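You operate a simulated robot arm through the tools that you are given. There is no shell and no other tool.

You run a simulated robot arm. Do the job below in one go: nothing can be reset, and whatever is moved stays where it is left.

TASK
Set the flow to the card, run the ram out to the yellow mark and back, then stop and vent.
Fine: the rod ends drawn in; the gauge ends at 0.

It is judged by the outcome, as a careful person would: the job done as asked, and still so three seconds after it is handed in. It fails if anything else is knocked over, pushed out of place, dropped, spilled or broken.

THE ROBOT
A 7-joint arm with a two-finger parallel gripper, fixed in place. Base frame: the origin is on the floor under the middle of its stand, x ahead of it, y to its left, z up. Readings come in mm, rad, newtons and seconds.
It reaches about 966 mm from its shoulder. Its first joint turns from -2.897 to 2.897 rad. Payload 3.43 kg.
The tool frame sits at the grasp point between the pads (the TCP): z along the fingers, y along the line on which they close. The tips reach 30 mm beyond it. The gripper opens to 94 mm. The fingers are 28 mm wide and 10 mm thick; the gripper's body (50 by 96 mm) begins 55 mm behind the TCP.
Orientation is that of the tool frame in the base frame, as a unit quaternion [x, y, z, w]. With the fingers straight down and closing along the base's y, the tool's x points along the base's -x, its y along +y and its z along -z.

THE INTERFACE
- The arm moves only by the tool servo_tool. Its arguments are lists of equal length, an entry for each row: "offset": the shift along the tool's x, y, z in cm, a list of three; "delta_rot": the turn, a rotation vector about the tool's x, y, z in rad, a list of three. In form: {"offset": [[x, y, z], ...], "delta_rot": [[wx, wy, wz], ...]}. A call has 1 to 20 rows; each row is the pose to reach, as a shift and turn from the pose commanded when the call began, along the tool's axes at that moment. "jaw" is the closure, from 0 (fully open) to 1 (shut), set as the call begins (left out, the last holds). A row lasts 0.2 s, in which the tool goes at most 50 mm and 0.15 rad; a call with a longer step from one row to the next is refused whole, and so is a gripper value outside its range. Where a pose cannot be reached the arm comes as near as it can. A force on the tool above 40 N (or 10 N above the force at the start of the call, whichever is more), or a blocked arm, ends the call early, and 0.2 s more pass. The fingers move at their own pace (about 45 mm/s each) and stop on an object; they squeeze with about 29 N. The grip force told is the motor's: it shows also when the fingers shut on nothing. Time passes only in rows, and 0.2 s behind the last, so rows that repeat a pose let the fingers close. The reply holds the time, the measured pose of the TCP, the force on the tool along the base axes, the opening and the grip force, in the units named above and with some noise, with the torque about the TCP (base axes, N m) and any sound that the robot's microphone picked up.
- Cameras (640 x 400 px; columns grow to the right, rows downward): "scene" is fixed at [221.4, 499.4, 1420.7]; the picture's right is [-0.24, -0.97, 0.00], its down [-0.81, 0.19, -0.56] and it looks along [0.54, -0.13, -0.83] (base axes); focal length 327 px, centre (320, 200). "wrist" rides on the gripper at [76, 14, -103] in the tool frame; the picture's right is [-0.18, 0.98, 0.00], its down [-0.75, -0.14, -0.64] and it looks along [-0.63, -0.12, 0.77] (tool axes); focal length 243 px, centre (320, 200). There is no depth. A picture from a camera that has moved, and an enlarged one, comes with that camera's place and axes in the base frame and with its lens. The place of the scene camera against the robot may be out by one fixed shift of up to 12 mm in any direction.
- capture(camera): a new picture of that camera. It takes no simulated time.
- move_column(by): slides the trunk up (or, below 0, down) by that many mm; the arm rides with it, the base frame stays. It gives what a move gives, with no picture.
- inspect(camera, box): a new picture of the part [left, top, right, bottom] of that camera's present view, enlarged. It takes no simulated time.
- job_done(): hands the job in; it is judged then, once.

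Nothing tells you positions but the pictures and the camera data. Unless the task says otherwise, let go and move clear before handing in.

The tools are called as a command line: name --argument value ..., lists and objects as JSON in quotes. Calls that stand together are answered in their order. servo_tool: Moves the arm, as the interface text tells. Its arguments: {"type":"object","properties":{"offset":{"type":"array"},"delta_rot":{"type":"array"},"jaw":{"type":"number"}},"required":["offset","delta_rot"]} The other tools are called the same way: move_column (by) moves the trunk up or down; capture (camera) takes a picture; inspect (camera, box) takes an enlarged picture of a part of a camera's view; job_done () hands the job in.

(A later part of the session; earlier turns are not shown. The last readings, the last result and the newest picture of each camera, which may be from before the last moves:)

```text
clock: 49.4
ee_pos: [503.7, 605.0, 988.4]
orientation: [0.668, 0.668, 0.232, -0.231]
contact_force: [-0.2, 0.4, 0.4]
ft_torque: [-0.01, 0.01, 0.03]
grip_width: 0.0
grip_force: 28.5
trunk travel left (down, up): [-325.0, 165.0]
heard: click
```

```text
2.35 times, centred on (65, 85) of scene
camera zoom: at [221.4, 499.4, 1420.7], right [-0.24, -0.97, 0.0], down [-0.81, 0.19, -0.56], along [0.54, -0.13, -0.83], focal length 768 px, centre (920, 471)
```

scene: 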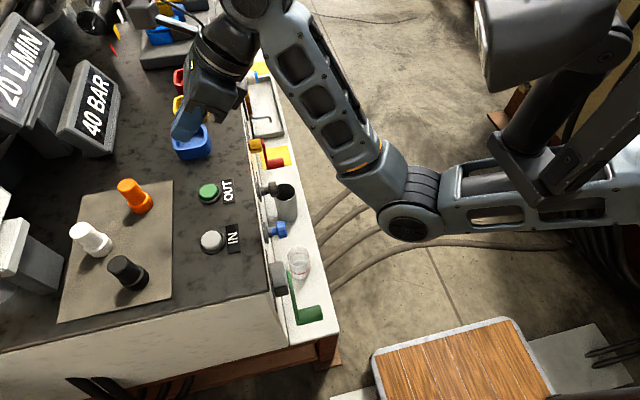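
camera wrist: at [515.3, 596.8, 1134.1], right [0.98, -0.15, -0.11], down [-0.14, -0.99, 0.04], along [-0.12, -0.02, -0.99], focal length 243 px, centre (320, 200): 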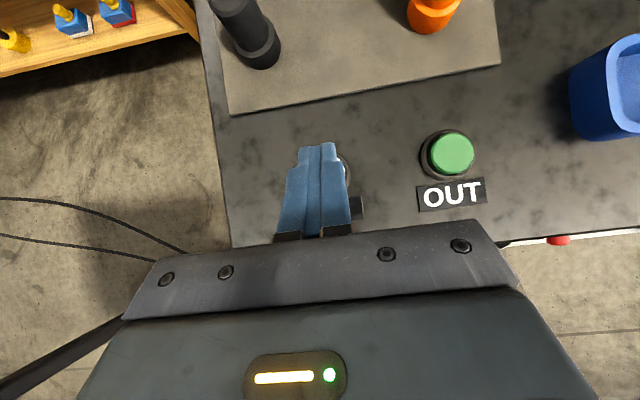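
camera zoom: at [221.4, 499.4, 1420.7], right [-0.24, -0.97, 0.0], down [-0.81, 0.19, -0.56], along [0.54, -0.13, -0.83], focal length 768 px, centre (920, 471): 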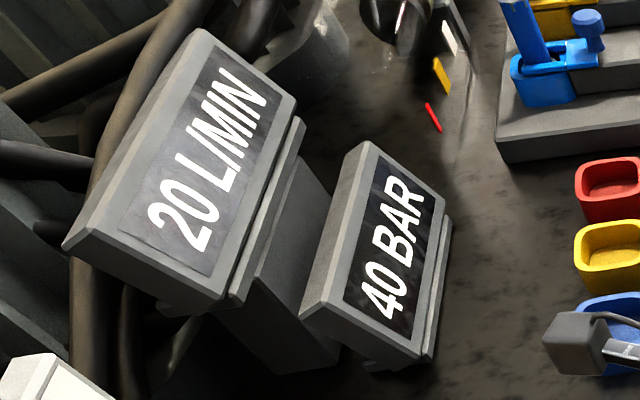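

The ram is fully drawn in again, matching the picture at the start. Now I'll lift off and retreat from over the bench while levelling the fingers, then deal with the PUMP lever.

servo_tool --offset '[[0.62, 0, -0.8], [1.24, 0, -1.6], [-0.7, 0, -4.2], [-3.0, 0, -7.0], [-5.3, 0, -9.8], [-7.6, 0, -12.5], [-9.9, 0, -15.5], [-12.15, 0, -18.5], [-12.15, 0, -18.5]]' --delta_rot '[[0, 0, 0], [0, 0, 0], [0, 0.14, 0], [0, 0.28, 0], [0, 0.42, 0], [0, 0.56, 0], [0, 0.7, 0], [0, 0.84, 0], [0, 0.9, 0]]'

capture --camera "scene"

capture --camera "wrist"

```text
clock: 51.4
ee_pos: [504.0, 393.9, 1056.2]
orientation: [0.5, 0.5, 0.5, -0.499]
contact_force: [0.5, 1.0, -0.1]
ft_torque: [-0.03, 0.0, -0.03]
grip_width: 0.0
grip_force: 28.2
trunk travel left (down, up): [-325.0, 165.0]
```

```text
taken
```

scene: 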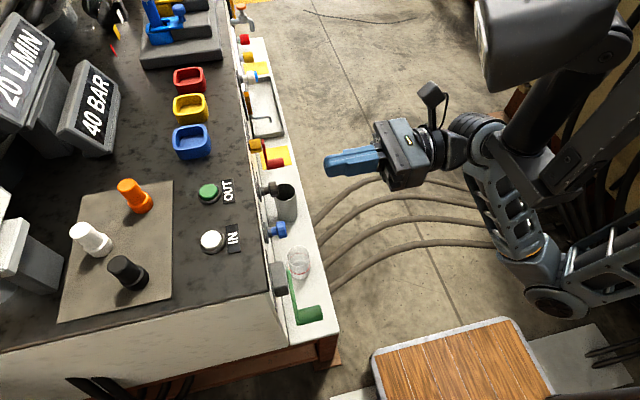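

```text
taken
camera wrist: at [518.3, 291.3, 1132.3], right [0.98, 0.0, -0.18], down [-0.14, -0.64, -0.75], along [-0.12, 0.77, -0.63], focal length 243 px, centre (320, 200)
```

wrist: 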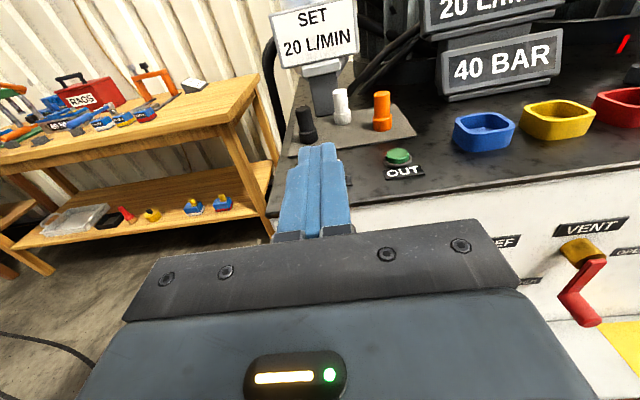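

Retreated cleanly. I'll lower the trunk back by 100 mm and then take a close look at the PUMP lever to fix its pivot and handle positions.

move_column --by -100

servo_tool --offset '[[-2.0, -1.0, -2.0], [-4.5, -2.0, -4.0], [-7.5, -3.0, -6.0], [-10.5, -4.0, -8.0], [-12.5, -4.0, -8.0]]' --delta_rot '[[0, 0.06, 0], [0, 0.12, 0], [0, 0.2, 0], [0, 0.3, 0], [0, 0.3, 0]]'

capture --camera "wrist"

capture --camera "scene"

```text
clock: 52.7
ee_pos: [504.6, 395.3, 955.0]
orientation: [0.5, 0.501, 0.5, -0.499]
contact_force: [0.1, -0.5, -0.8]
ft_torque: [0.01, -0.01, -0.01]
grip_width: 0.0
grip_force: 29.1
trunk travel left (down, up): [-225.0, 265.0]
```

```text
clock: 53.9
ee_pos: [466.1, 315.8, 831.0]
orientation: [-0.42, -0.421, -0.568, 0.569]
contact_force: [-0.1, -0.5, -0.4]
ft_torque: [-0.01, 0.01, -0.04]
grip_width: 0.1
grip_force: 29.1
trunk travel left (down, up): [-225.0, 265.0]
```

```text
taken
camera wrist: at [479.1, 193.3, 873.8], right [0.98, 0.05, -0.18], down [-0.14, -0.39, -0.91], along [-0.12, 0.92, -0.38], focal length 243 px, centre (320, 200)
```

wrist: 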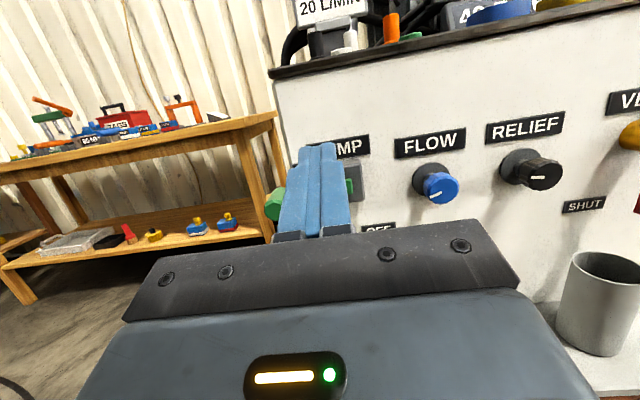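

```text
taken
```

scene: 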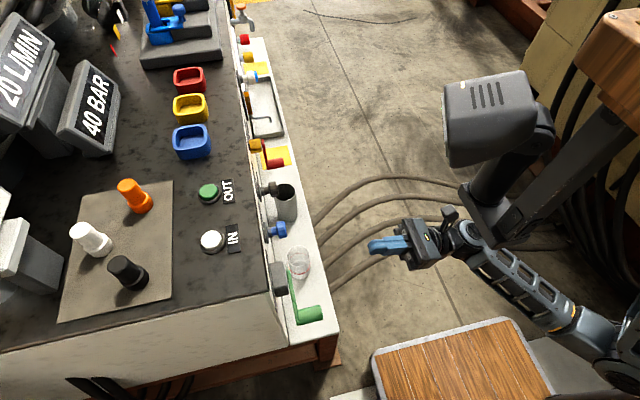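

The closed fingers hide the lever; opening the jaws will let me see between them.

servo_tool --offset '[[0, 0, 0], [0, 0, 0], [0, 0, 0], [0, 0, 0], [0, 0, 0]]' --delta_rot '[[0, 0, 0], [0, 0, 0], [0, 0, 0], [0, 0, 0], [0, 0, 0]]' --jaw 0.0

inspect --camera "wrist" --box '[240, 110, 400, 230]'

inspect --camera "scene" --box '[255, 255, 345, 335]'

```text
clock: 55.1
ee_pos: [465.7, 314.9, 831.7]
orientation: [0.42, 0.42, 0.569, -0.568]
contact_force: [-0.4, -0.3, 0.1]
ft_torque: [0.01, -0.02, -0.02]
grip_width: 93.9
grip_force: 0.1
trunk travel left (down, up): [-225.0, 265.0]
```

```text
3.33 times, centred on (320, 170) of wrist
camera zoom: at [479.1, 193.6, 874.2], right [0.98, 0.05, -0.17], down [-0.14, -0.39, -0.91], along [-0.12, 0.92, -0.38], focal length 809 px, centre (320, 300)
```

zoom: 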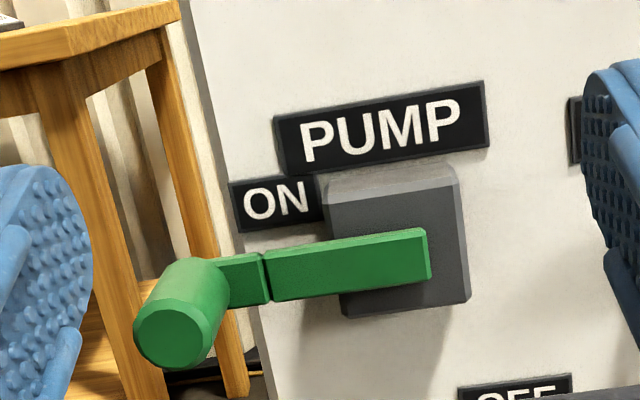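

```text
5.00 times, centred on (300, 295) of scene
camera zoom: at [221.4, 499.4, 1420.7], right [-0.24, -0.97, 0.0], down [-0.81, 0.19, -0.56], along [0.54, -0.13, -0.83], focal length 1633 px, centre (420, -275)
```

zoom: 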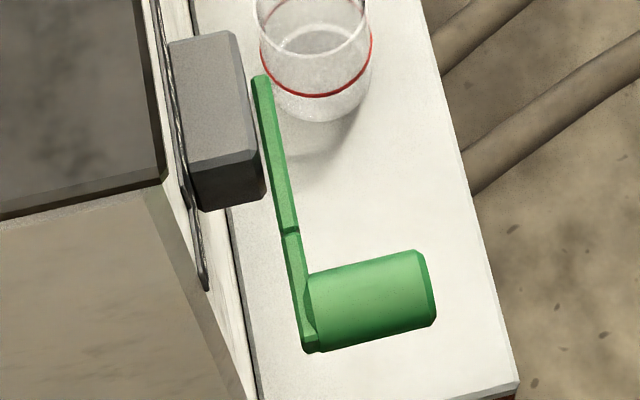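

The lever is clear now: handle (Ø30) at x≈390.5, z≈764, y from 454 to 502, and the pivot at about (476, 762). OFF is straight below the pivot. I'll close the fingers and push the handle down along its arc; first I go to a point in front of and above it.

servo_tool --offset '[[-1.23, -1.87, 1.45], [-2.47, -3.75, 2.9], [-3.7, -5.6, 4.35], [-4.94, -7.5, 5.8], [-4.94, -7.5, 5.8]]' --delta_rot '[[0, -0.075, 0], [0, -0.15, 0], [0, -0.225, 0], [0, -0.3, 0], [0, -0.3, 0]]' --jaw 1.0

capture --camera "wrist"

inspect --camera "scene" --box '[240, 220, 440, 345]'

```text
clock: 56.3
ee_pos: [389.9, 384.7, 801.8]
orientation: [0.501, 0.501, 0.5, -0.499]
contact_force: [0.4, -1.1, 0.1]
ft_torque: [-0.05, 0.03, -0.02]
grip_width: 0.0
grip_force: 10.1
trunk travel left (down, up): [-225.0, 265.0]
```

```text
taken
camera wrist: at [403.4, 282.1, 878.3], right [0.98, 0.0, -0.18], down [-0.14, -0.64, -0.75], along [-0.12, 0.77, -0.63], focal length 243 px, centre (320, 200)
```

wrist: 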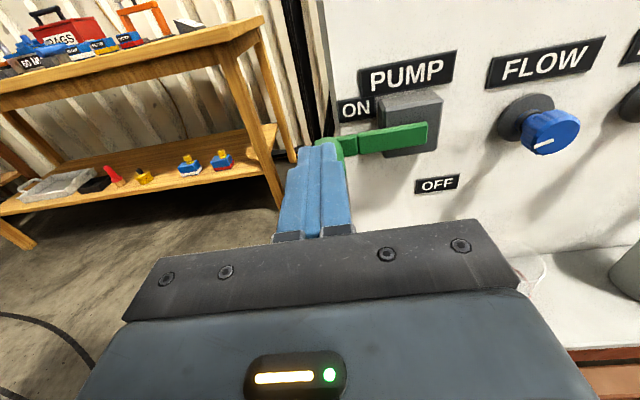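

```text
3.20 times, centred on (340, 282) of scene
camera zoom: at [221.4, 499.4, 1420.7], right [-0.24, -0.97, 0.0], down [-0.81, 0.19, -0.56], along [0.54, -0.13, -0.83], focal length 1045 px, centre (256, -64)
```

zoom: 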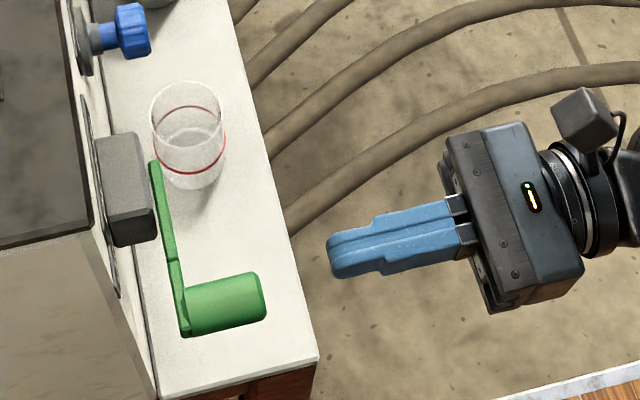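

The closed fingers are lined up in front of and just above the handle. Advancing straight in over the top of it.

servo_tool --offset '[[0, 0, 2.6], [0, 0, 5.2], [0, 0, 7.7], [0, 0, 7.7]]' --delta_rot '[[0, 0, 0], [0, 0, 0], [0, 0, 0], [0, 0, 0]]'

capture --camera "wrist"

inspect --camera "scene" --box '[240, 220, 400, 345]'

```text
clock: 57.3
ee_pos: [390.0, 461.9, 802.3]
orientation: [0.5, 0.501, 0.5, -0.499]
contact_force: [0.9, -1.1, -0.2]
ft_torque: [0.01, 0.02, 0.04]
grip_width: 0.0
grip_force: 28.8
trunk travel left (down, up): [-225.0, 265.0]
```

```text
taken
camera wrist: at [403.4, 359.2, 878.2], right [0.98, 0.0, -0.18], down [-0.14, -0.64, -0.75], along [-0.12, 0.77, -0.63], focal length 243 px, centre (320, 200)
```

wrist: 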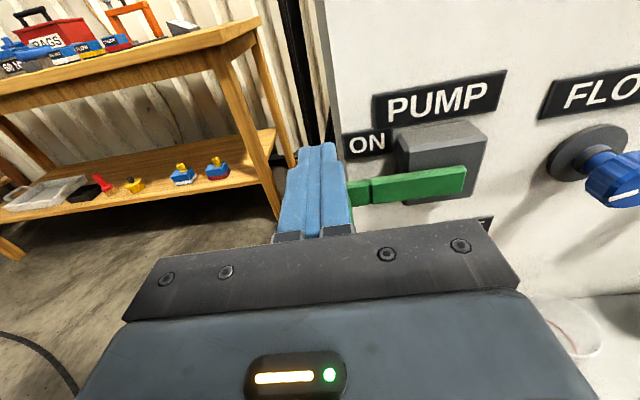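

```text
3.20 times, centred on (320, 282) of scene
camera zoom: at [221.4, 499.4, 1420.7], right [-0.24, -0.97, 0.0], down [-0.81, 0.19, -0.56], along [0.54, -0.13, -0.83], focal length 1045 px, centre (320, -64)
```

zoom: 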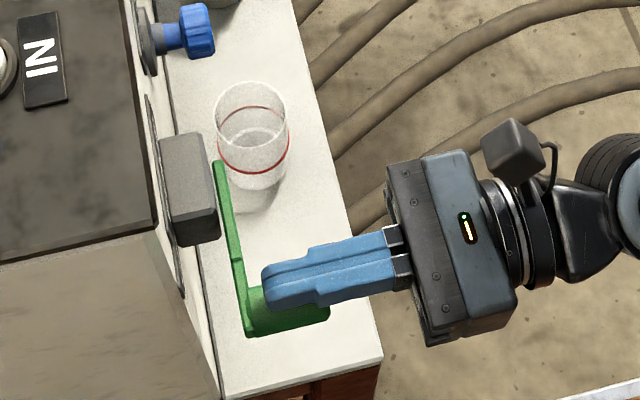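

The fingers rest over the handle with the tip short of the lever bar. I'll push it slowly through the first half of the arc and check.

servo_tool --offset '[[-1.0, 0, 0], [-2.1, -0.25, 0], [-3.2, -0.45, 0], [-4.3, -0.5, 0], [-5.4, -0.48, 0], [-6.5, -0.2, 0], [-7.65, 0.15, 0]]' --delta_rot '[[0, 0, 0], [0, 0, 0], [0, 0, 0], [0, 0, 0], [0, 0, 0], [0, 0, 0], [0, 0, 0]]'

capture --camera "wrist"

inspect --camera "scene" --box '[240, 220, 400, 345]'

```text
clock: 58.9
ee_pos: [391.2, 461.1, 724.2]
orientation: [0.501, 0.501, 0.5, -0.498]
contact_force: [0.3, 0.5, -0.3]
ft_torque: [-0.03, 0.03, -0.01]
grip_width: 0.0
grip_force: 28.9
trunk travel left (down, up): [-225.0, 265.0]
```

```text
taken
camera wrist: at [404.5, 358.2, 800.1], right [0.98, 0.0, -0.18], down [-0.14, -0.64, -0.75], along [-0.12, 0.77, -0.63], focal length 243 px, centre (320, 200)
```

wrist: 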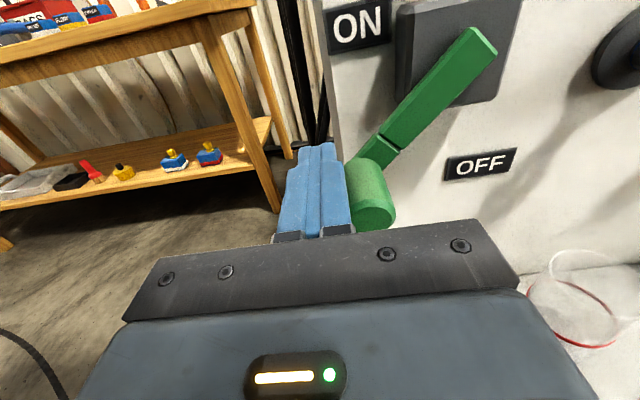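

```text
3.20 times, centred on (320, 282) of scene
camera zoom: at [221.4, 499.4, 1420.7], right [-0.24, -0.97, 0.0], down [-0.81, 0.19, -0.56], along [0.54, -0.13, -0.83], focal length 1045 px, centre (320, -64)
```

zoom: 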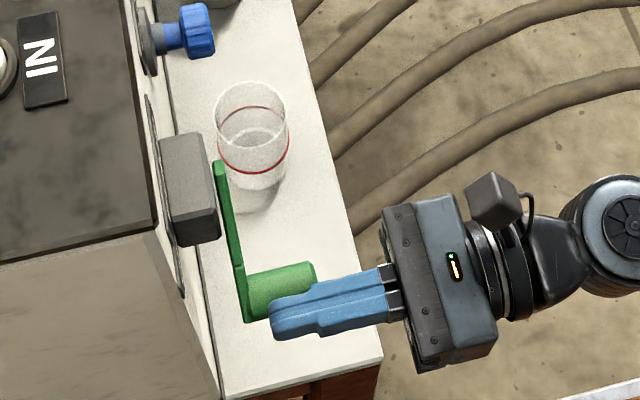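

The lever is halfway and moves freely. I'll push through the second half toward straight down (OFF), with slight overtravel so it seats.

servo_tool --offset '[[-1.02, 0.54, 0], [-2.1, 1.32, 0], [-2.97, 2.16, 0], [-3.83, 3.34, 0], [-4.42, 4.39, 0], [-4.9, 5.65, 0], [-4.9, 6.1, 0], [-4.85, 6.4, 0]]' --delta_rot '[[0, 0, 0], [0, 0, 0], [0, 0, 0], [0, 0, 0], [0, 0, 0], [0, 0, 0], [0, 0, 0], [0, 0, 0]]'

capture --camera "wrist"

inspect --camera "scene" --box '[0, 0, 130, 170]'

inspect --camera "scene" --box '[240, 220, 400, 345]'

```text
clock: 60.7
ee_pos: [449.8, 460.9, 674.5]
orientation: [-0.499, -0.503, -0.496, 0.503]
contact_force: [-11.7, -14.3, 3.7]
ft_torque: [0.02, -0.08, -0.19]
grip_width: 0.0
grip_force: 28.4
trunk travel left (down, up): [-225.0, 265.0]
stopped in row 8: the force on the tool passed its limit at 44 N (the readings are from after the stop); the commanded pose is now the measured one
```

```text
taken
camera wrist: at [464.0, 357.2, 750.7], right [0.98, 0.01, -0.19], down [-0.14, -0.65, -0.75], along [-0.13, 0.76, -0.63], focal length 243 px, centre (320, 200)
```

wrist: 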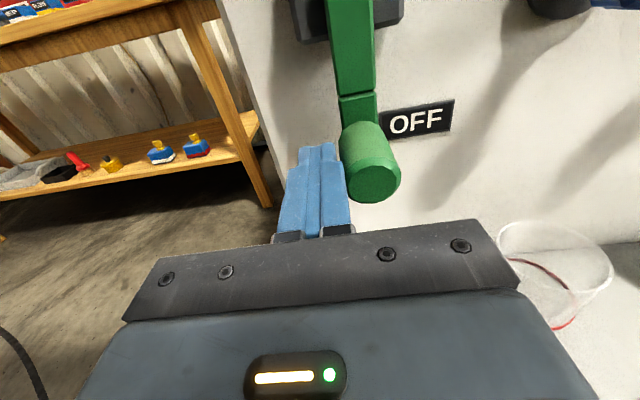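

```text
2.35 times, centred on (65, 85) of scene
camera zoom: at [221.4, 499.4, 1420.7], right [-0.24, -0.97, 0.0], down [-0.81, 0.19, -0.56], along [0.54, -0.13, -0.83], focal length 768 px, centre (920, 471)
```

zoom: 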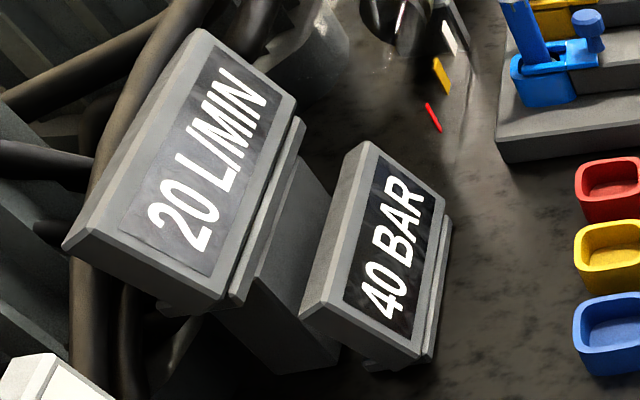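

```text
3.20 times, centred on (320, 282) of scene
camera zoom: at [221.4, 499.4, 1420.7], right [-0.24, -0.97, 0.0], down [-0.81, 0.19, -0.56], along [0.54, -0.13, -0.83], focal length 1045 px, centre (320, -64)
```

zoom: 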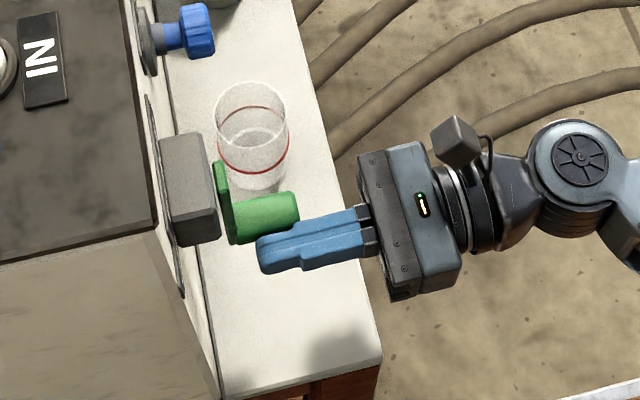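

The lever reached its stop pointing straight down at OFF. I'll back off the handle sideways, retract, and re-read the displays.

servo_tool --offset '[[0, -1.0, 0], [0, -2.0, 0], [0, -2.0, -3.0], [0, -2.0, -6.5], [0, -2.0, -10.0], [2.0, 0, -12.0]]' --delta_rot '[[0, 0, 0], [0, 0, 0], [0, 0, 0], [0, 0, 0], [0, 0, 0], [0, 0, 0]]'

capture --camera "wrist"

capture --camera "scene"

inspect --camera "scene" --box '[0, 0, 130, 170]'

```text
clock: 62.1
ee_pos: [451.4, 338.5, 695.2]
orientation: [-0.499, -0.502, -0.497, 0.502]
contact_force: [-0.4, 0.4, 0.1]
ft_torque: [-0.01, -0.03, -0.02]
grip_width: 0.0
grip_force: 28.4
trunk travel left (down, up): [-225.0, 265.0]
```

```text
taken
camera wrist: at [466.6, 235.8, 771.4], right [0.98, 0.01, -0.19], down [-0.14, -0.65, -0.75], along [-0.13, 0.76, -0.63], focal length 243 px, centre (320, 200)
```

wrist: 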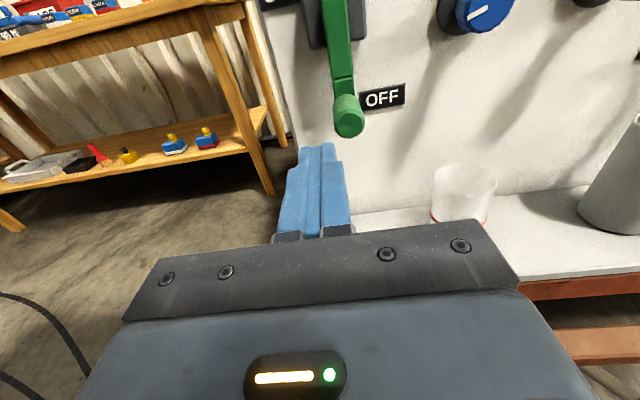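

```text
taken
```

scene: 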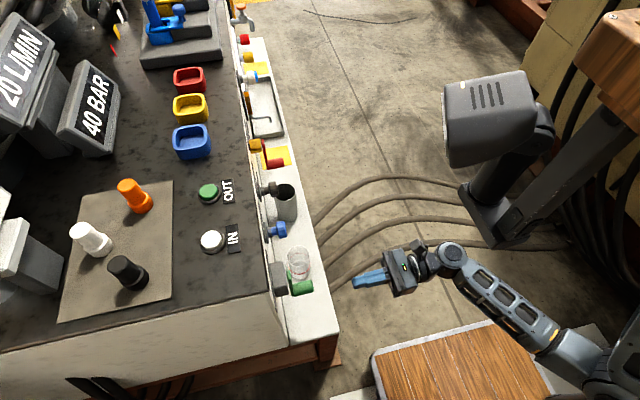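

```text
2.35 times, centred on (65, 85) of scene
camera zoom: at [221.4, 499.4, 1420.7], right [-0.24, -0.97, 0.0], down [-0.81, 0.19, -0.56], along [0.54, -0.13, -0.83], focal length 768 px, centre (920, 471)
```

zoom: 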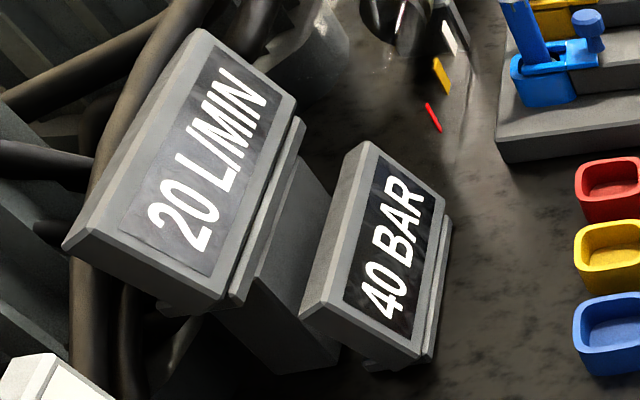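

PUMP is at OFF; the gauge still holds 40 BAR of trapped pressure, which is what venting is for. Next I'll move along the front to the red VENT lever with the jaws open so I can see it.

servo_tool --offset '[[1.2, 3.7, -0.3], [2.4, 7.4, -0.6], [3.6, 11.0, -0.9], [4.8, 14.7, -1.2], [6.0, 18.3, -1.5], [7.2, 22.0, -1.8], [8.4, 25.6, -2.1], [9.6, 29.3, -2.3], [10.5, 32.9, -2.3], [10.5, 32.9, -2.3]]' --delta_rot '[[0, 0.03, 0], [0, 0.06, 0], [0, 0.1, 0], [0, 0.13, 0], [0, 0.17, 0], [0, 0.2, 0], [0, 0.24, 0], [0, 0.27, 0], [0, 0.3, 0], [0, 0.3, 0]]' --jaw 0.0

capture --camera "wrist"

inspect --camera "wrist" --box '[240, 90, 400, 230]'

inspect --camera "scene" --box '[220, 100, 340, 210]'

```text
clock: 64.3
ee_pos: [782.6, 319.9, 800.2]
orientation: [-0.419, -0.421, -0.566, 0.572]
contact_force: [-0.5, 0.2, -0.3]
ft_torque: [-0.04, 0.0, -0.01]
grip_width: 93.9
grip_force: 0.0
trunk travel left (down, up): [-225.0, 265.0]
```

```text
taken
camera wrist: at [798.1, 198.8, 843.1], right [0.98, 0.06, -0.18], down [-0.14, -0.39, -0.91], along [-0.13, 0.92, -0.38], focal length 243 px, centre (320, 200)
```

wrist: 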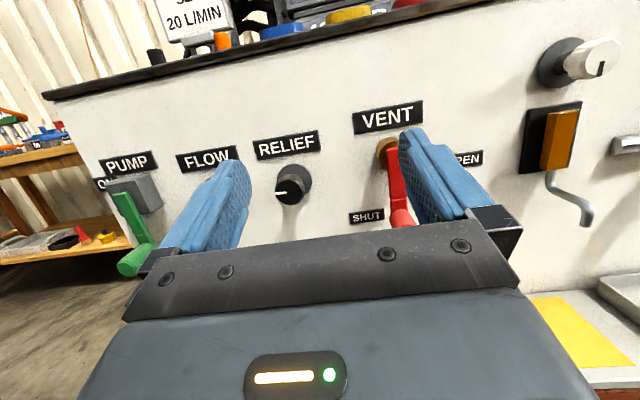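

```text
2.86 times, centred on (320, 160) of wrist
camera zoom: at [798.1, 198.8, 843.1], right [0.98, 0.06, -0.18], down [-0.14, -0.39, -0.91], along [-0.13, 0.92, -0.38], focal length 693 px, centre (320, 314)
```

zoom: 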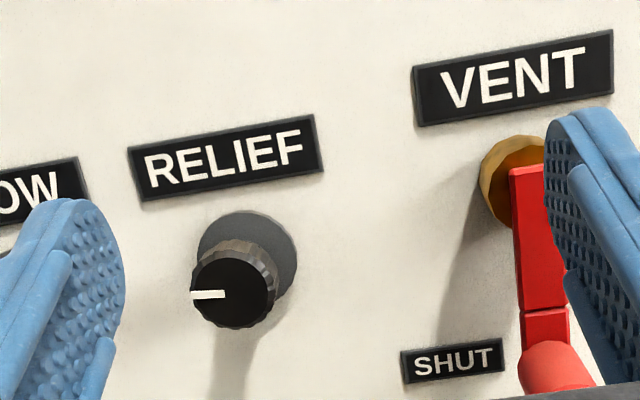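

```text
3.64 times, centred on (280, 155) of scene
camera zoom: at [221.4, 499.4, 1420.7], right [-0.24, -0.97, 0.0], down [-0.81, 0.19, -0.56], along [0.54, -0.13, -0.83], focal length 1188 px, centre (466, 364)
```

zoom: 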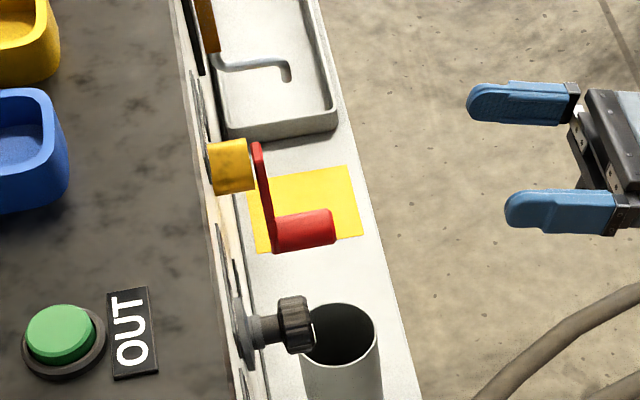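

VENT is reachable so far. I'll move a little further along and lower to see the whole red lever between the fingers.

servo_tool --offset '[[-1.5, 2.2, 0], [-3.0, 4.4, 0], [-4.5, 6.2, 0], [-4.5, 6.2, 0]]' --delta_rot '[[0, 0, 0], [0, 0, 0], [0, 0, 0], [0, 0, 0]]'

inspect --camera "wrist" --box '[240, 60, 400, 200]'

capture --camera "wrist"

capture --camera "scene"

```text
clock: 65.3
ee_pos: [845.5, 336.2, 756.8]
orientation: [-0.419, -0.421, -0.566, 0.571]
contact_force: [0.3, 0.2, 0.2]
ft_torque: [0.05, 0.02, -0.04]
grip_width: 93.9
grip_force: 0.1
trunk travel left (down, up): [-225.0, 265.0]
```

```text
2.86 times, centred on (320, 130) of wrist
camera zoom: at [859.7, 213.6, 799.2], right [0.98, 0.06, -0.18], down [-0.14, -0.39, -0.91], along [-0.13, 0.92, -0.38], focal length 693 px, centre (320, 400)
```

zoom: 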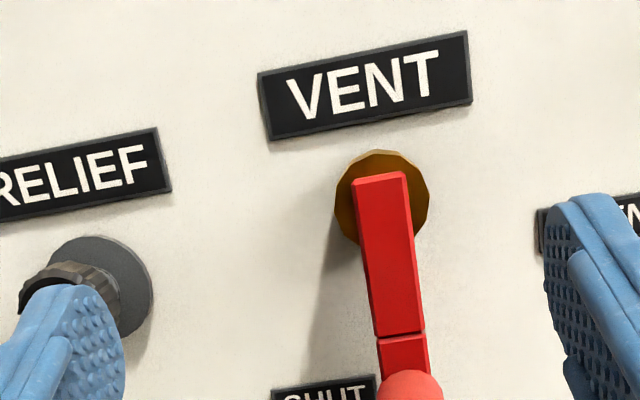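

```text
taken
camera wrist: at [859.7, 213.6, 799.2], right [0.98, 0.06, -0.18], down [-0.14, -0.39, -0.91], along [-0.13, 0.92, -0.38], focal length 243 px, centre (320, 200)
```

wrist: 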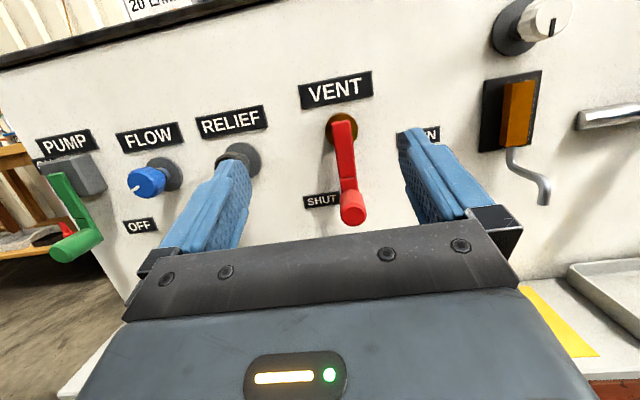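

```text
taken
```

scene: 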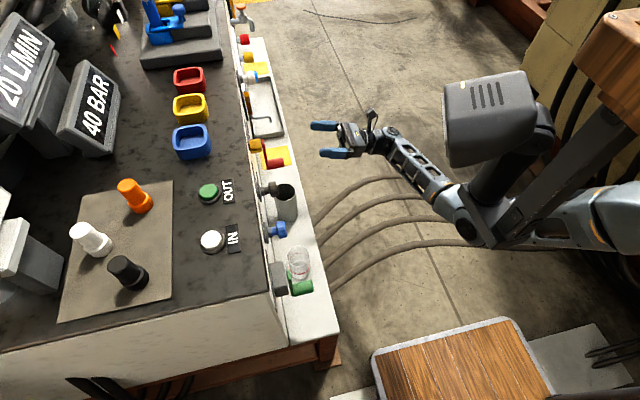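

I can see the full lever. I'll zoom on the hub and handle for positions.

inspect --camera "wrist" --box '[270, 100, 430, 230]'

inspect --camera "scene" --box '[240, 120, 310, 180]'

```text
3.08 times, centred on (350, 165) of wrist
camera zoom: at [859.7, 213.6, 799.2], right [0.98, 0.06, -0.18], down [-0.14, -0.39, -0.91], along [-0.13, 0.92, -0.38], focal length 746 px, centre (228, 308)
```

zoom: 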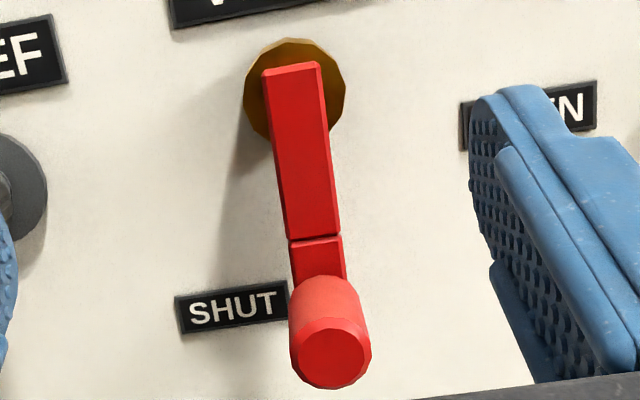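

```text
6.67 times, centred on (275, 150) of scene
camera zoom: at [221.4, 499.4, 1420.7], right [-0.24, -0.97, 0.0], down [-0.81, 0.19, -0.56], along [0.54, -0.13, -0.83], focal length 2177 px, centre (620, 533)
```

zoom: 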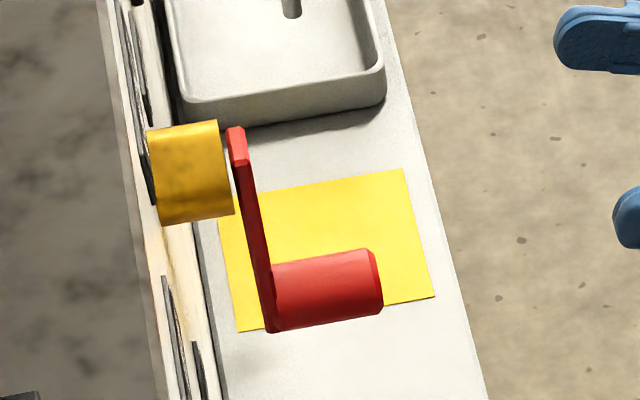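

The vent's pivot is at about (861, 762) and its handle at (861, 677), y from 457 to 503; OPEN puts the handle straight to the right. I'll close the fingers, level the hand and go in front of and to the left of the handle.

servo_tool --offset '[[-2.3, -0.52, 0.58], [-4.6, -1.05, 1.16], [-6.9, -1.57, 1.73], [-9.2, -2.1, 2.31], [-9.2, -2.1, 2.31]]' --delta_rot '[[-0.002, -0.075, -0.001], [-0.004, -0.15, -0.002], [-0.006, -0.225, -0.003], [-0.0073, -0.2985, -0.0036], [-0.0073, -0.2985, -0.0036]]' --jaw 1.0

capture --camera "wrist"

inspect --camera "scene" --box '[230, 100, 390, 210]'

```text
clock: 66.5
ee_pos: [820.3, 382.4, 673.8]
orientation: [0.501, 0.5, 0.5, -0.499]
contact_force: [0.3, -0.2, 0.3]
ft_torque: [-0.04, -0.03, -0.02]
grip_width: 0.0
grip_force: 10.2
trunk travel left (down, up): [-225.0, 265.0]
```

```text
taken
camera wrist: at [835.4, 280.3, 750.1], right [0.98, 0.0, -0.18], down [-0.14, -0.64, -0.75], along [-0.12, 0.76, -0.63], focal length 243 px, centre (320, 200)
```

wrist: 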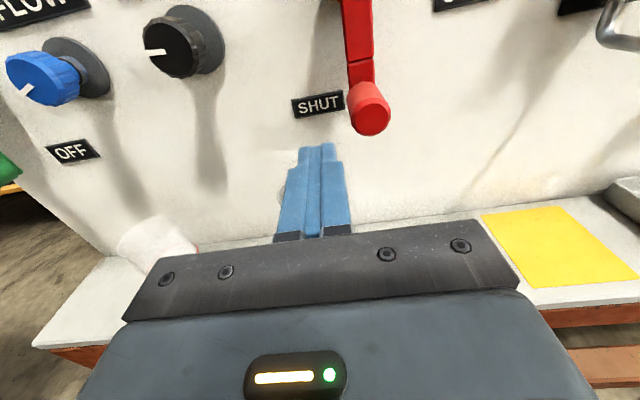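

```text
3.64 times, centred on (310, 155) of scene
camera zoom: at [221.4, 499.4, 1420.7], right [-0.24, -0.97, 0.0], down [-0.81, 0.19, -0.56], along [0.54, -0.13, -0.83], focal length 1188 px, centre (356, 364)
```

zoom: 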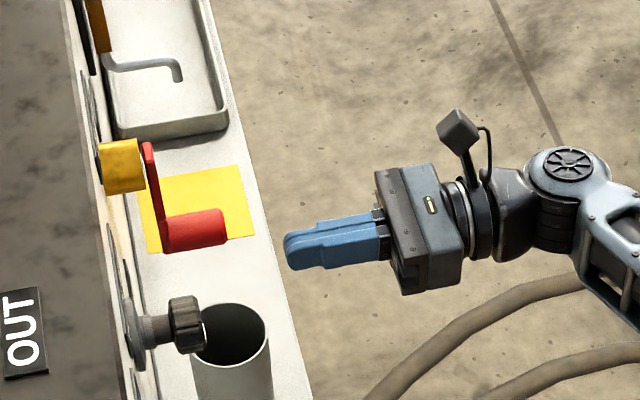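

The fingers are left of the red handle and above the grey cup's rim (about 40 mm clearance). Advancing straight in beside the handle.

servo_tool --offset '[[0, 0, 2.6], [0, 0, 5.3], [0, 0, 7.9], [0, 0, 7.9]]' --delta_rot '[[0, 0, 0], [0, 0, 0], [0, 0, 0], [0, 0, 0]]'

capture --camera "wrist"

inspect --camera "scene" --box '[230, 100, 350, 210]'

```text
clock: 67.5
ee_pos: [820.5, 462.9, 673.5]
orientation: [0.501, 0.5, 0.5, -0.499]
contact_force: [0.8, 0.1, 0.1]
ft_torque: [-0.01, -0.04, 0.02]
grip_width: 0.0
grip_force: 28.8
trunk travel left (down, up): [-225.0, 265.0]
```

```text
taken
camera wrist: at [835.0, 359.4, 749.9], right [0.98, 0.0, -0.18], down [-0.14, -0.64, -0.75], along [-0.12, 0.77, -0.63], focal length 243 px, centre (320, 200)
```

wrist: 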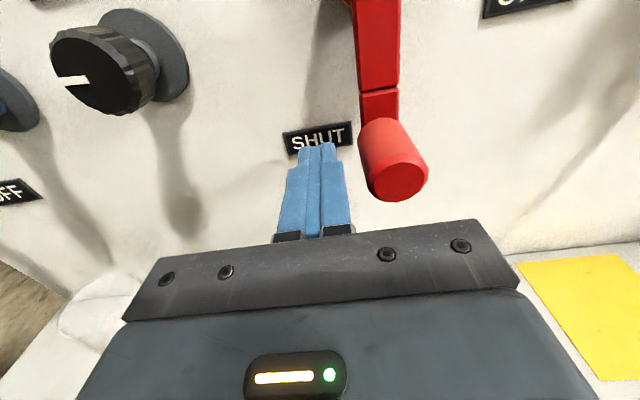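

```text
3.64 times, centred on (290, 155) of scene
camera zoom: at [221.4, 499.4, 1420.7], right [-0.24, -0.97, 0.0], down [-0.81, 0.19, -0.56], along [0.54, -0.13, -0.83], focal length 1188 px, centre (429, 364)
```

zoom: 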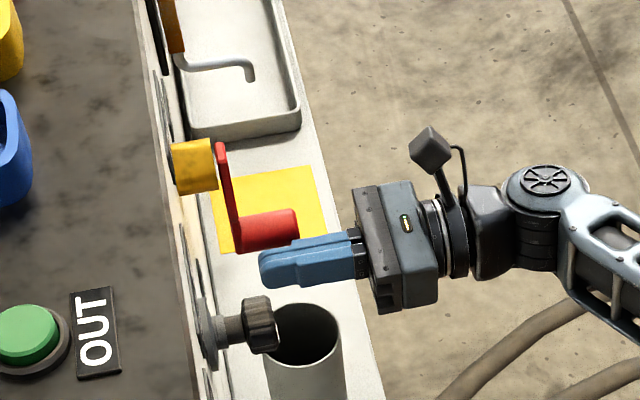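

In position beside the handle. I'll push it to the right along the first half of its arc and check.

servo_tool --offset '[[0.1, 1.25, 0], [0.0, 2.19, 0], [-0.2, 3.27, 0], [-0.29, 4.32, 0], [-0.2, 5.47, 0], [0.0, 6.58, 0], [0.4, 7.7, 0]]' --delta_rot '[[0, 0, 0], [0, 0, 0], [0, 0, 0], [0, 0, 0], [0, 0, 0], [0, 0, 0], [0, 0, 0]]'

capture --camera "wrist"

inspect --camera "scene" --box '[0, 0, 130, 170]'

```text
clock: 69.1
ee_pos: [885.5, 462.0, 687.6]
orientation: [0.5, 0.501, 0.499, -0.5]
contact_force: [1.1, -0.6, 0.0]
ft_torque: [0.0, 0.0, 0.01]
grip_width: 0.0
grip_force: 29.5
out of reach, approached as far as the arm can: row 6, 7
trunk travel left (down, up): [-225.0, 265.0]
```

```text
taken
camera wrist: at [899.9, 358.5, 763.6], right [0.98, 0.0, -0.18], down [-0.14, -0.64, -0.75], along [-0.12, 0.77, -0.63], focal length 243 px, centre (320, 200)
```

wrist: 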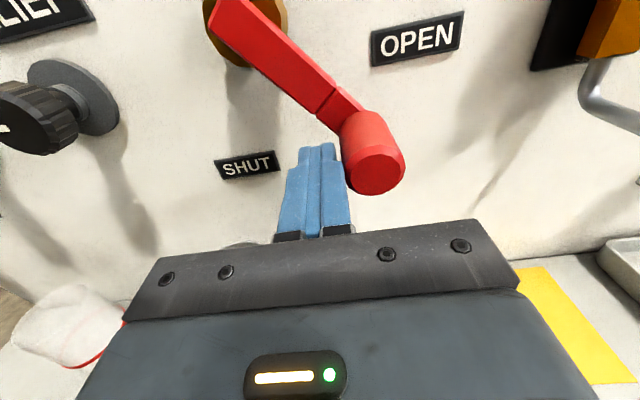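

```text
2.35 times, centred on (65, 85) of scene
camera zoom: at [221.4, 499.4, 1420.7], right [-0.24, -0.97, 0.0], down [-0.81, 0.19, -0.56], along [0.54, -0.13, -0.83], focal length 768 px, centre (920, 471)
```

zoom: 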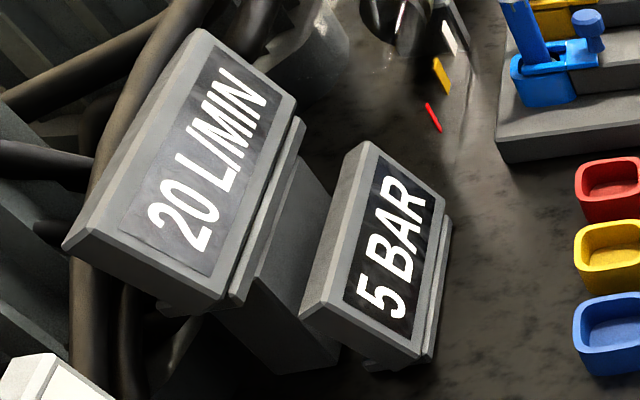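

The gauge has already dropped to 5 BAR and the lever is about halfway; the arm is at its reach limit in this pose. I'll ease off slightly and yaw the hand toward +x, which brings the wrist closer in, then finish opening the vent.

servo_tool --offset '[[-0.3, -0.6, -0.2], [-0.6, -1.2, -0.5], [-0.6, -1.2, -0.5], [-0.6, -1.2, -0.5], [-0.6, -1.2, -0.5]]' --delta_rot '[[-0.1, 0, 0], [-0.2, 0, 0], [-0.33, 0, 0], [-0.46, 0, 0], [-0.5, 0, 0]]'

capture --camera "wrist"

inspect --camera "scene" --box '[230, 100, 350, 210]'

inspect --camera "scene" --box '[0, 0, 130, 170]'

```text
clock: 70.3
ee_pos: [873.4, 456.2, 680.4]
orientation: [0.609, 0.361, 0.608, -0.36]
contact_force: [0.1, 0.0, 0.5]
ft_torque: [-0.03, -0.01, -0.02]
grip_width: 0.0
grip_force: 29.3
trunk travel left (down, up): [-225.0, 265.0]
```

```text
taken
camera wrist: at [837.3, 358.4, 756.3], right [0.86, -0.47, -0.18], down [-0.43, -0.5, -0.75], along [0.26, 0.73, -0.63], focal length 243 px, centre (320, 200)
```

wrist: 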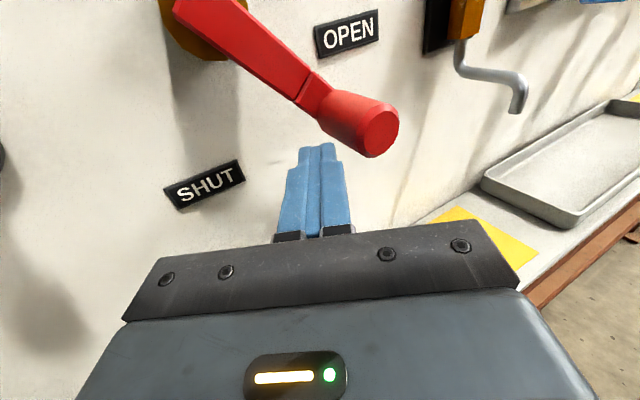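

```text
3.64 times, centred on (290, 155) of scene
camera zoom: at [221.4, 499.4, 1420.7], right [-0.24, -0.97, 0.0], down [-0.81, 0.19, -0.56], along [0.54, -0.13, -0.83], focal length 1188 px, centre (429, 364)
```

zoom: 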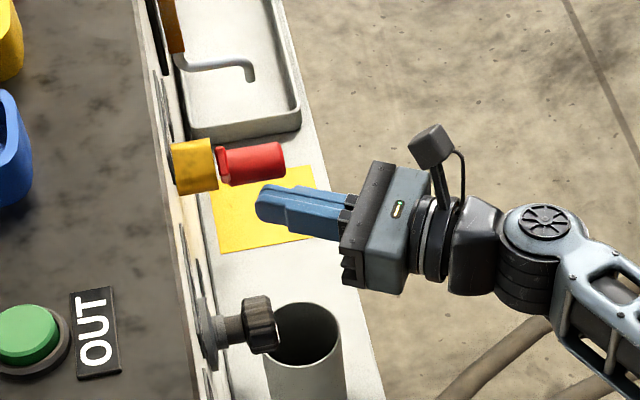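

```text
2.35 times, centred on (65, 85) of scene
camera zoom: at [221.4, 499.4, 1420.7], right [-0.24, -0.97, 0.0], down [-0.81, 0.19, -0.56], along [0.54, -0.13, -0.83], focal length 768 px, centre (920, 471)
```

zoom: 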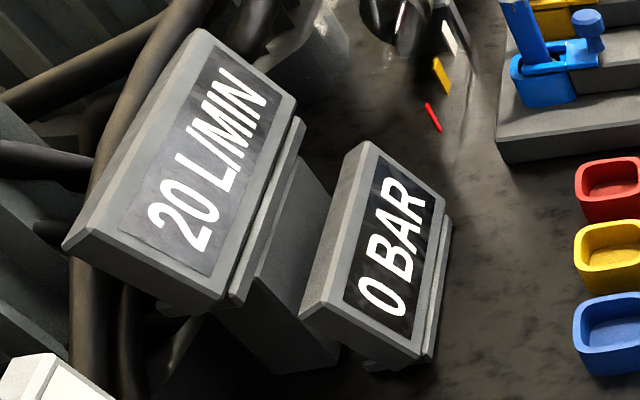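

The gauge now reads 0 BAR with the lever about 40° open. I'll carry on pushing it to the full OPEN position so that it stays vented.

servo_tool --offset '[[-0.3, 1.106, 0.604], [0.26, 2.027, 1.107], [0.96, 2.949, 1.611], [1.86, 3.739, 2.042], [2.96, 4.441, 2.426]]' --delta_rot '[[0, 0, 0], [0, 0, 0], [0, 0, 0], [0, 0, 0], [0, 0, 0]]'

capture --camera "wrist"

```text
clock: 71.5
ee_pos: [924.8, 457.1, 710.8]
orientation: [0.608, 0.361, 0.608, -0.36]
contact_force: [0.1, 1.3, 0.3]
ft_torque: [-0.04, 0.03, -0.01]
grip_width: 0.2
grip_force: 29.1
trunk travel left (down, up): [-225.0, 265.0]
```

```text
taken
camera wrist: at [887.9, 358.9, 786.3], right [0.86, -0.47, -0.18], down [-0.43, -0.5, -0.75], along [0.26, 0.73, -0.63], focal length 243 px, centre (320, 200)
```

wrist: 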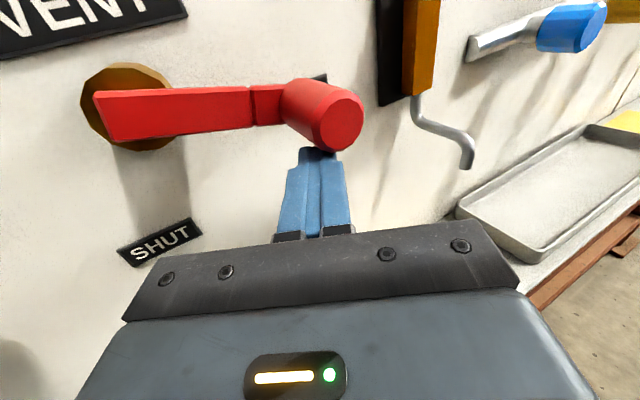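

The lever is nearly horizontal. Finishing the last bit, up to its stop.

servo_tool --offset '[[1.1, 0.57, 0.31], [2.3, 0.965, 0.527], [2.6, 0.965, 0.527], [2.8, 0.965, 0.527]]' --delta_rot '[[0, 0, 0], [0, 0, 0], [0, 0, 0], [0, 0, 0]]'

capture --camera "wrist"

inspect --camera "scene" --box '[0, 0, 130, 170]'

```text
clock: 72.5
ee_pos: [935.0, 456.3, 731.5]
orientation: [0.611, 0.362, 0.605, -0.36]
contact_force: [8.9, 5.9, -29.3]
ft_torque: [-0.56, 0.41, -0.32]
grip_width: 0.0
grip_force: 29.4
trunk travel left (down, up): [-225.0, 265.0]
```

```text
taken
camera wrist: at [898.5, 358.7, 809.1], right [0.86, -0.47, -0.19], down [-0.44, -0.5, -0.75], along [0.26, 0.73, -0.64], focal length 243 px, centre (320, 200)
```

wrist: 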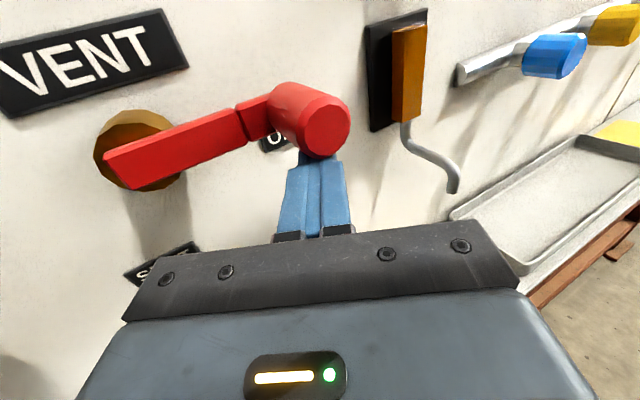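

```text
2.35 times, centred on (65, 85) of scene
camera zoom: at [221.4, 499.4, 1420.7], right [-0.24, -0.97, 0.0], down [-0.81, 0.19, -0.56], along [0.54, -0.13, -0.83], focal length 768 px, centre (920, 471)
```

zoom: 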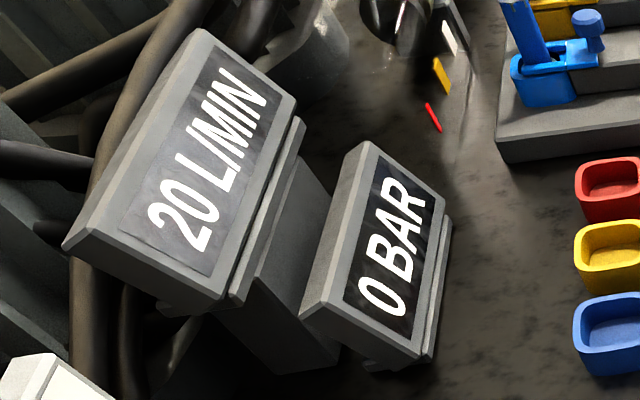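

The lever is against its stop at OPEN and the gauge reads 0 BAR. I'll drop the finger away from the handle and back out the way I came.

servo_tool --offset '[[-1.2, 0, 0], [-2.5, 0, 0], [-2.5, 0, -2.5], [-2.5, 0, -5.5], [-2.5, 0, -9.0], [-2.5, 0, -12.5], [0, 0, -16]]' --delta_rot '[[0, 0, 0], [0, 0, 0], [0, 0, 0], [0, 0, 0], [0, 0, 0], [0, 0, 0], [0, 0, 0]]'

capture --camera "wrist"

capture --camera "scene"

inspect --camera "scene" --box '[64, 0, 144, 60]'

inspect --camera "scene" --box '[0, 0, 130, 170]'

```text
clock: 74.1
ee_pos: [860.4, 317.4, 738.5]
orientation: [0.608, 0.362, 0.607, -0.361]
contact_force: [-0.4, -0.5, 0.7]
ft_torque: [-0.05, -0.01, 0.04]
grip_width: 0.0
grip_force: 29.1
trunk travel left (down, up): [-225.0, 265.0]
```

```text
taken
camera wrist: at [822.8, 219.2, 814.6], right [0.86, -0.47, -0.18], down [-0.43, -0.5, -0.75], along [0.26, 0.73, -0.63], focal length 243 px, centre (320, 200)
```

wrist: 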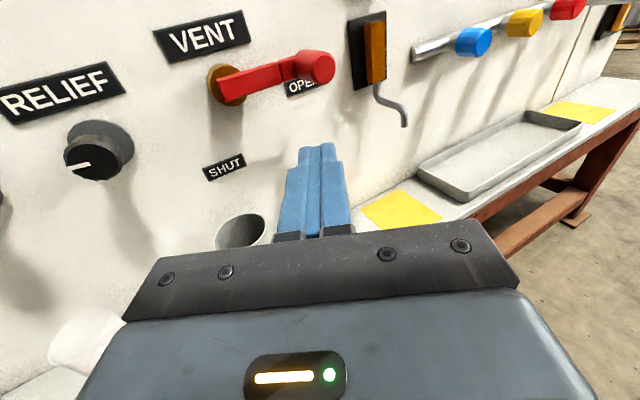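

```text
taken
```

scene: 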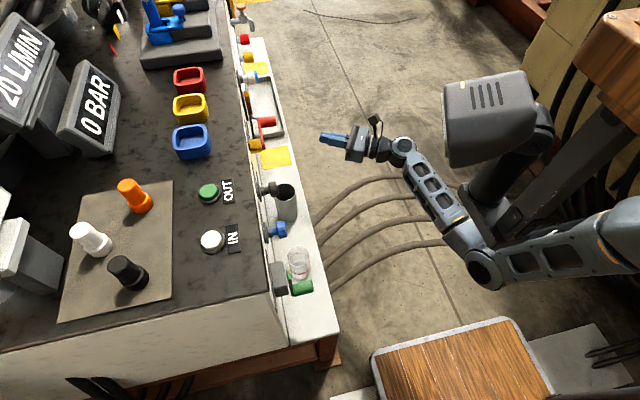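

```text
6.67 times, centred on (104, 30) of scene
camera zoom: at [221.4, 499.4, 1420.7], right [-0.24, -0.97, 0.0], down [-0.81, 0.19, -0.56], along [0.54, -0.13, -0.83], focal length 2177 px, centre (1760, 1333)
```

zoom: 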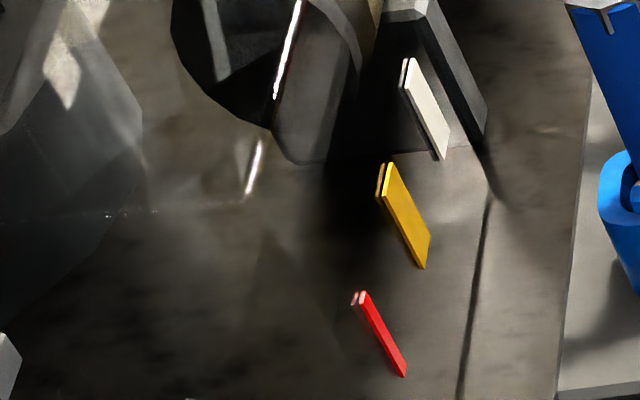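

```text
2.35 times, centred on (65, 85) of scene
camera zoom: at [221.4, 499.4, 1420.7], right [-0.24, -0.97, 0.0], down [-0.81, 0.19, -0.56], along [0.54, -0.13, -0.83], focal length 768 px, centre (920, 471)
```

zoom: 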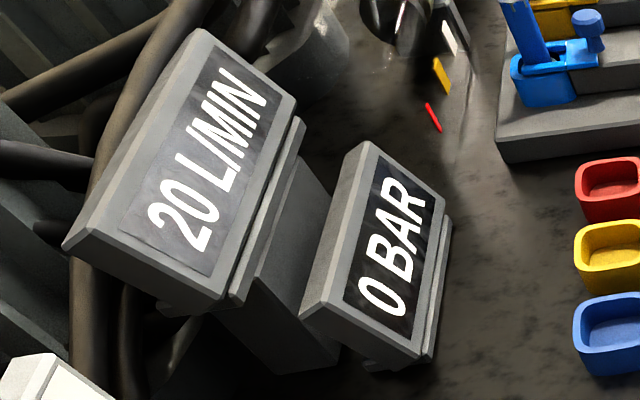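

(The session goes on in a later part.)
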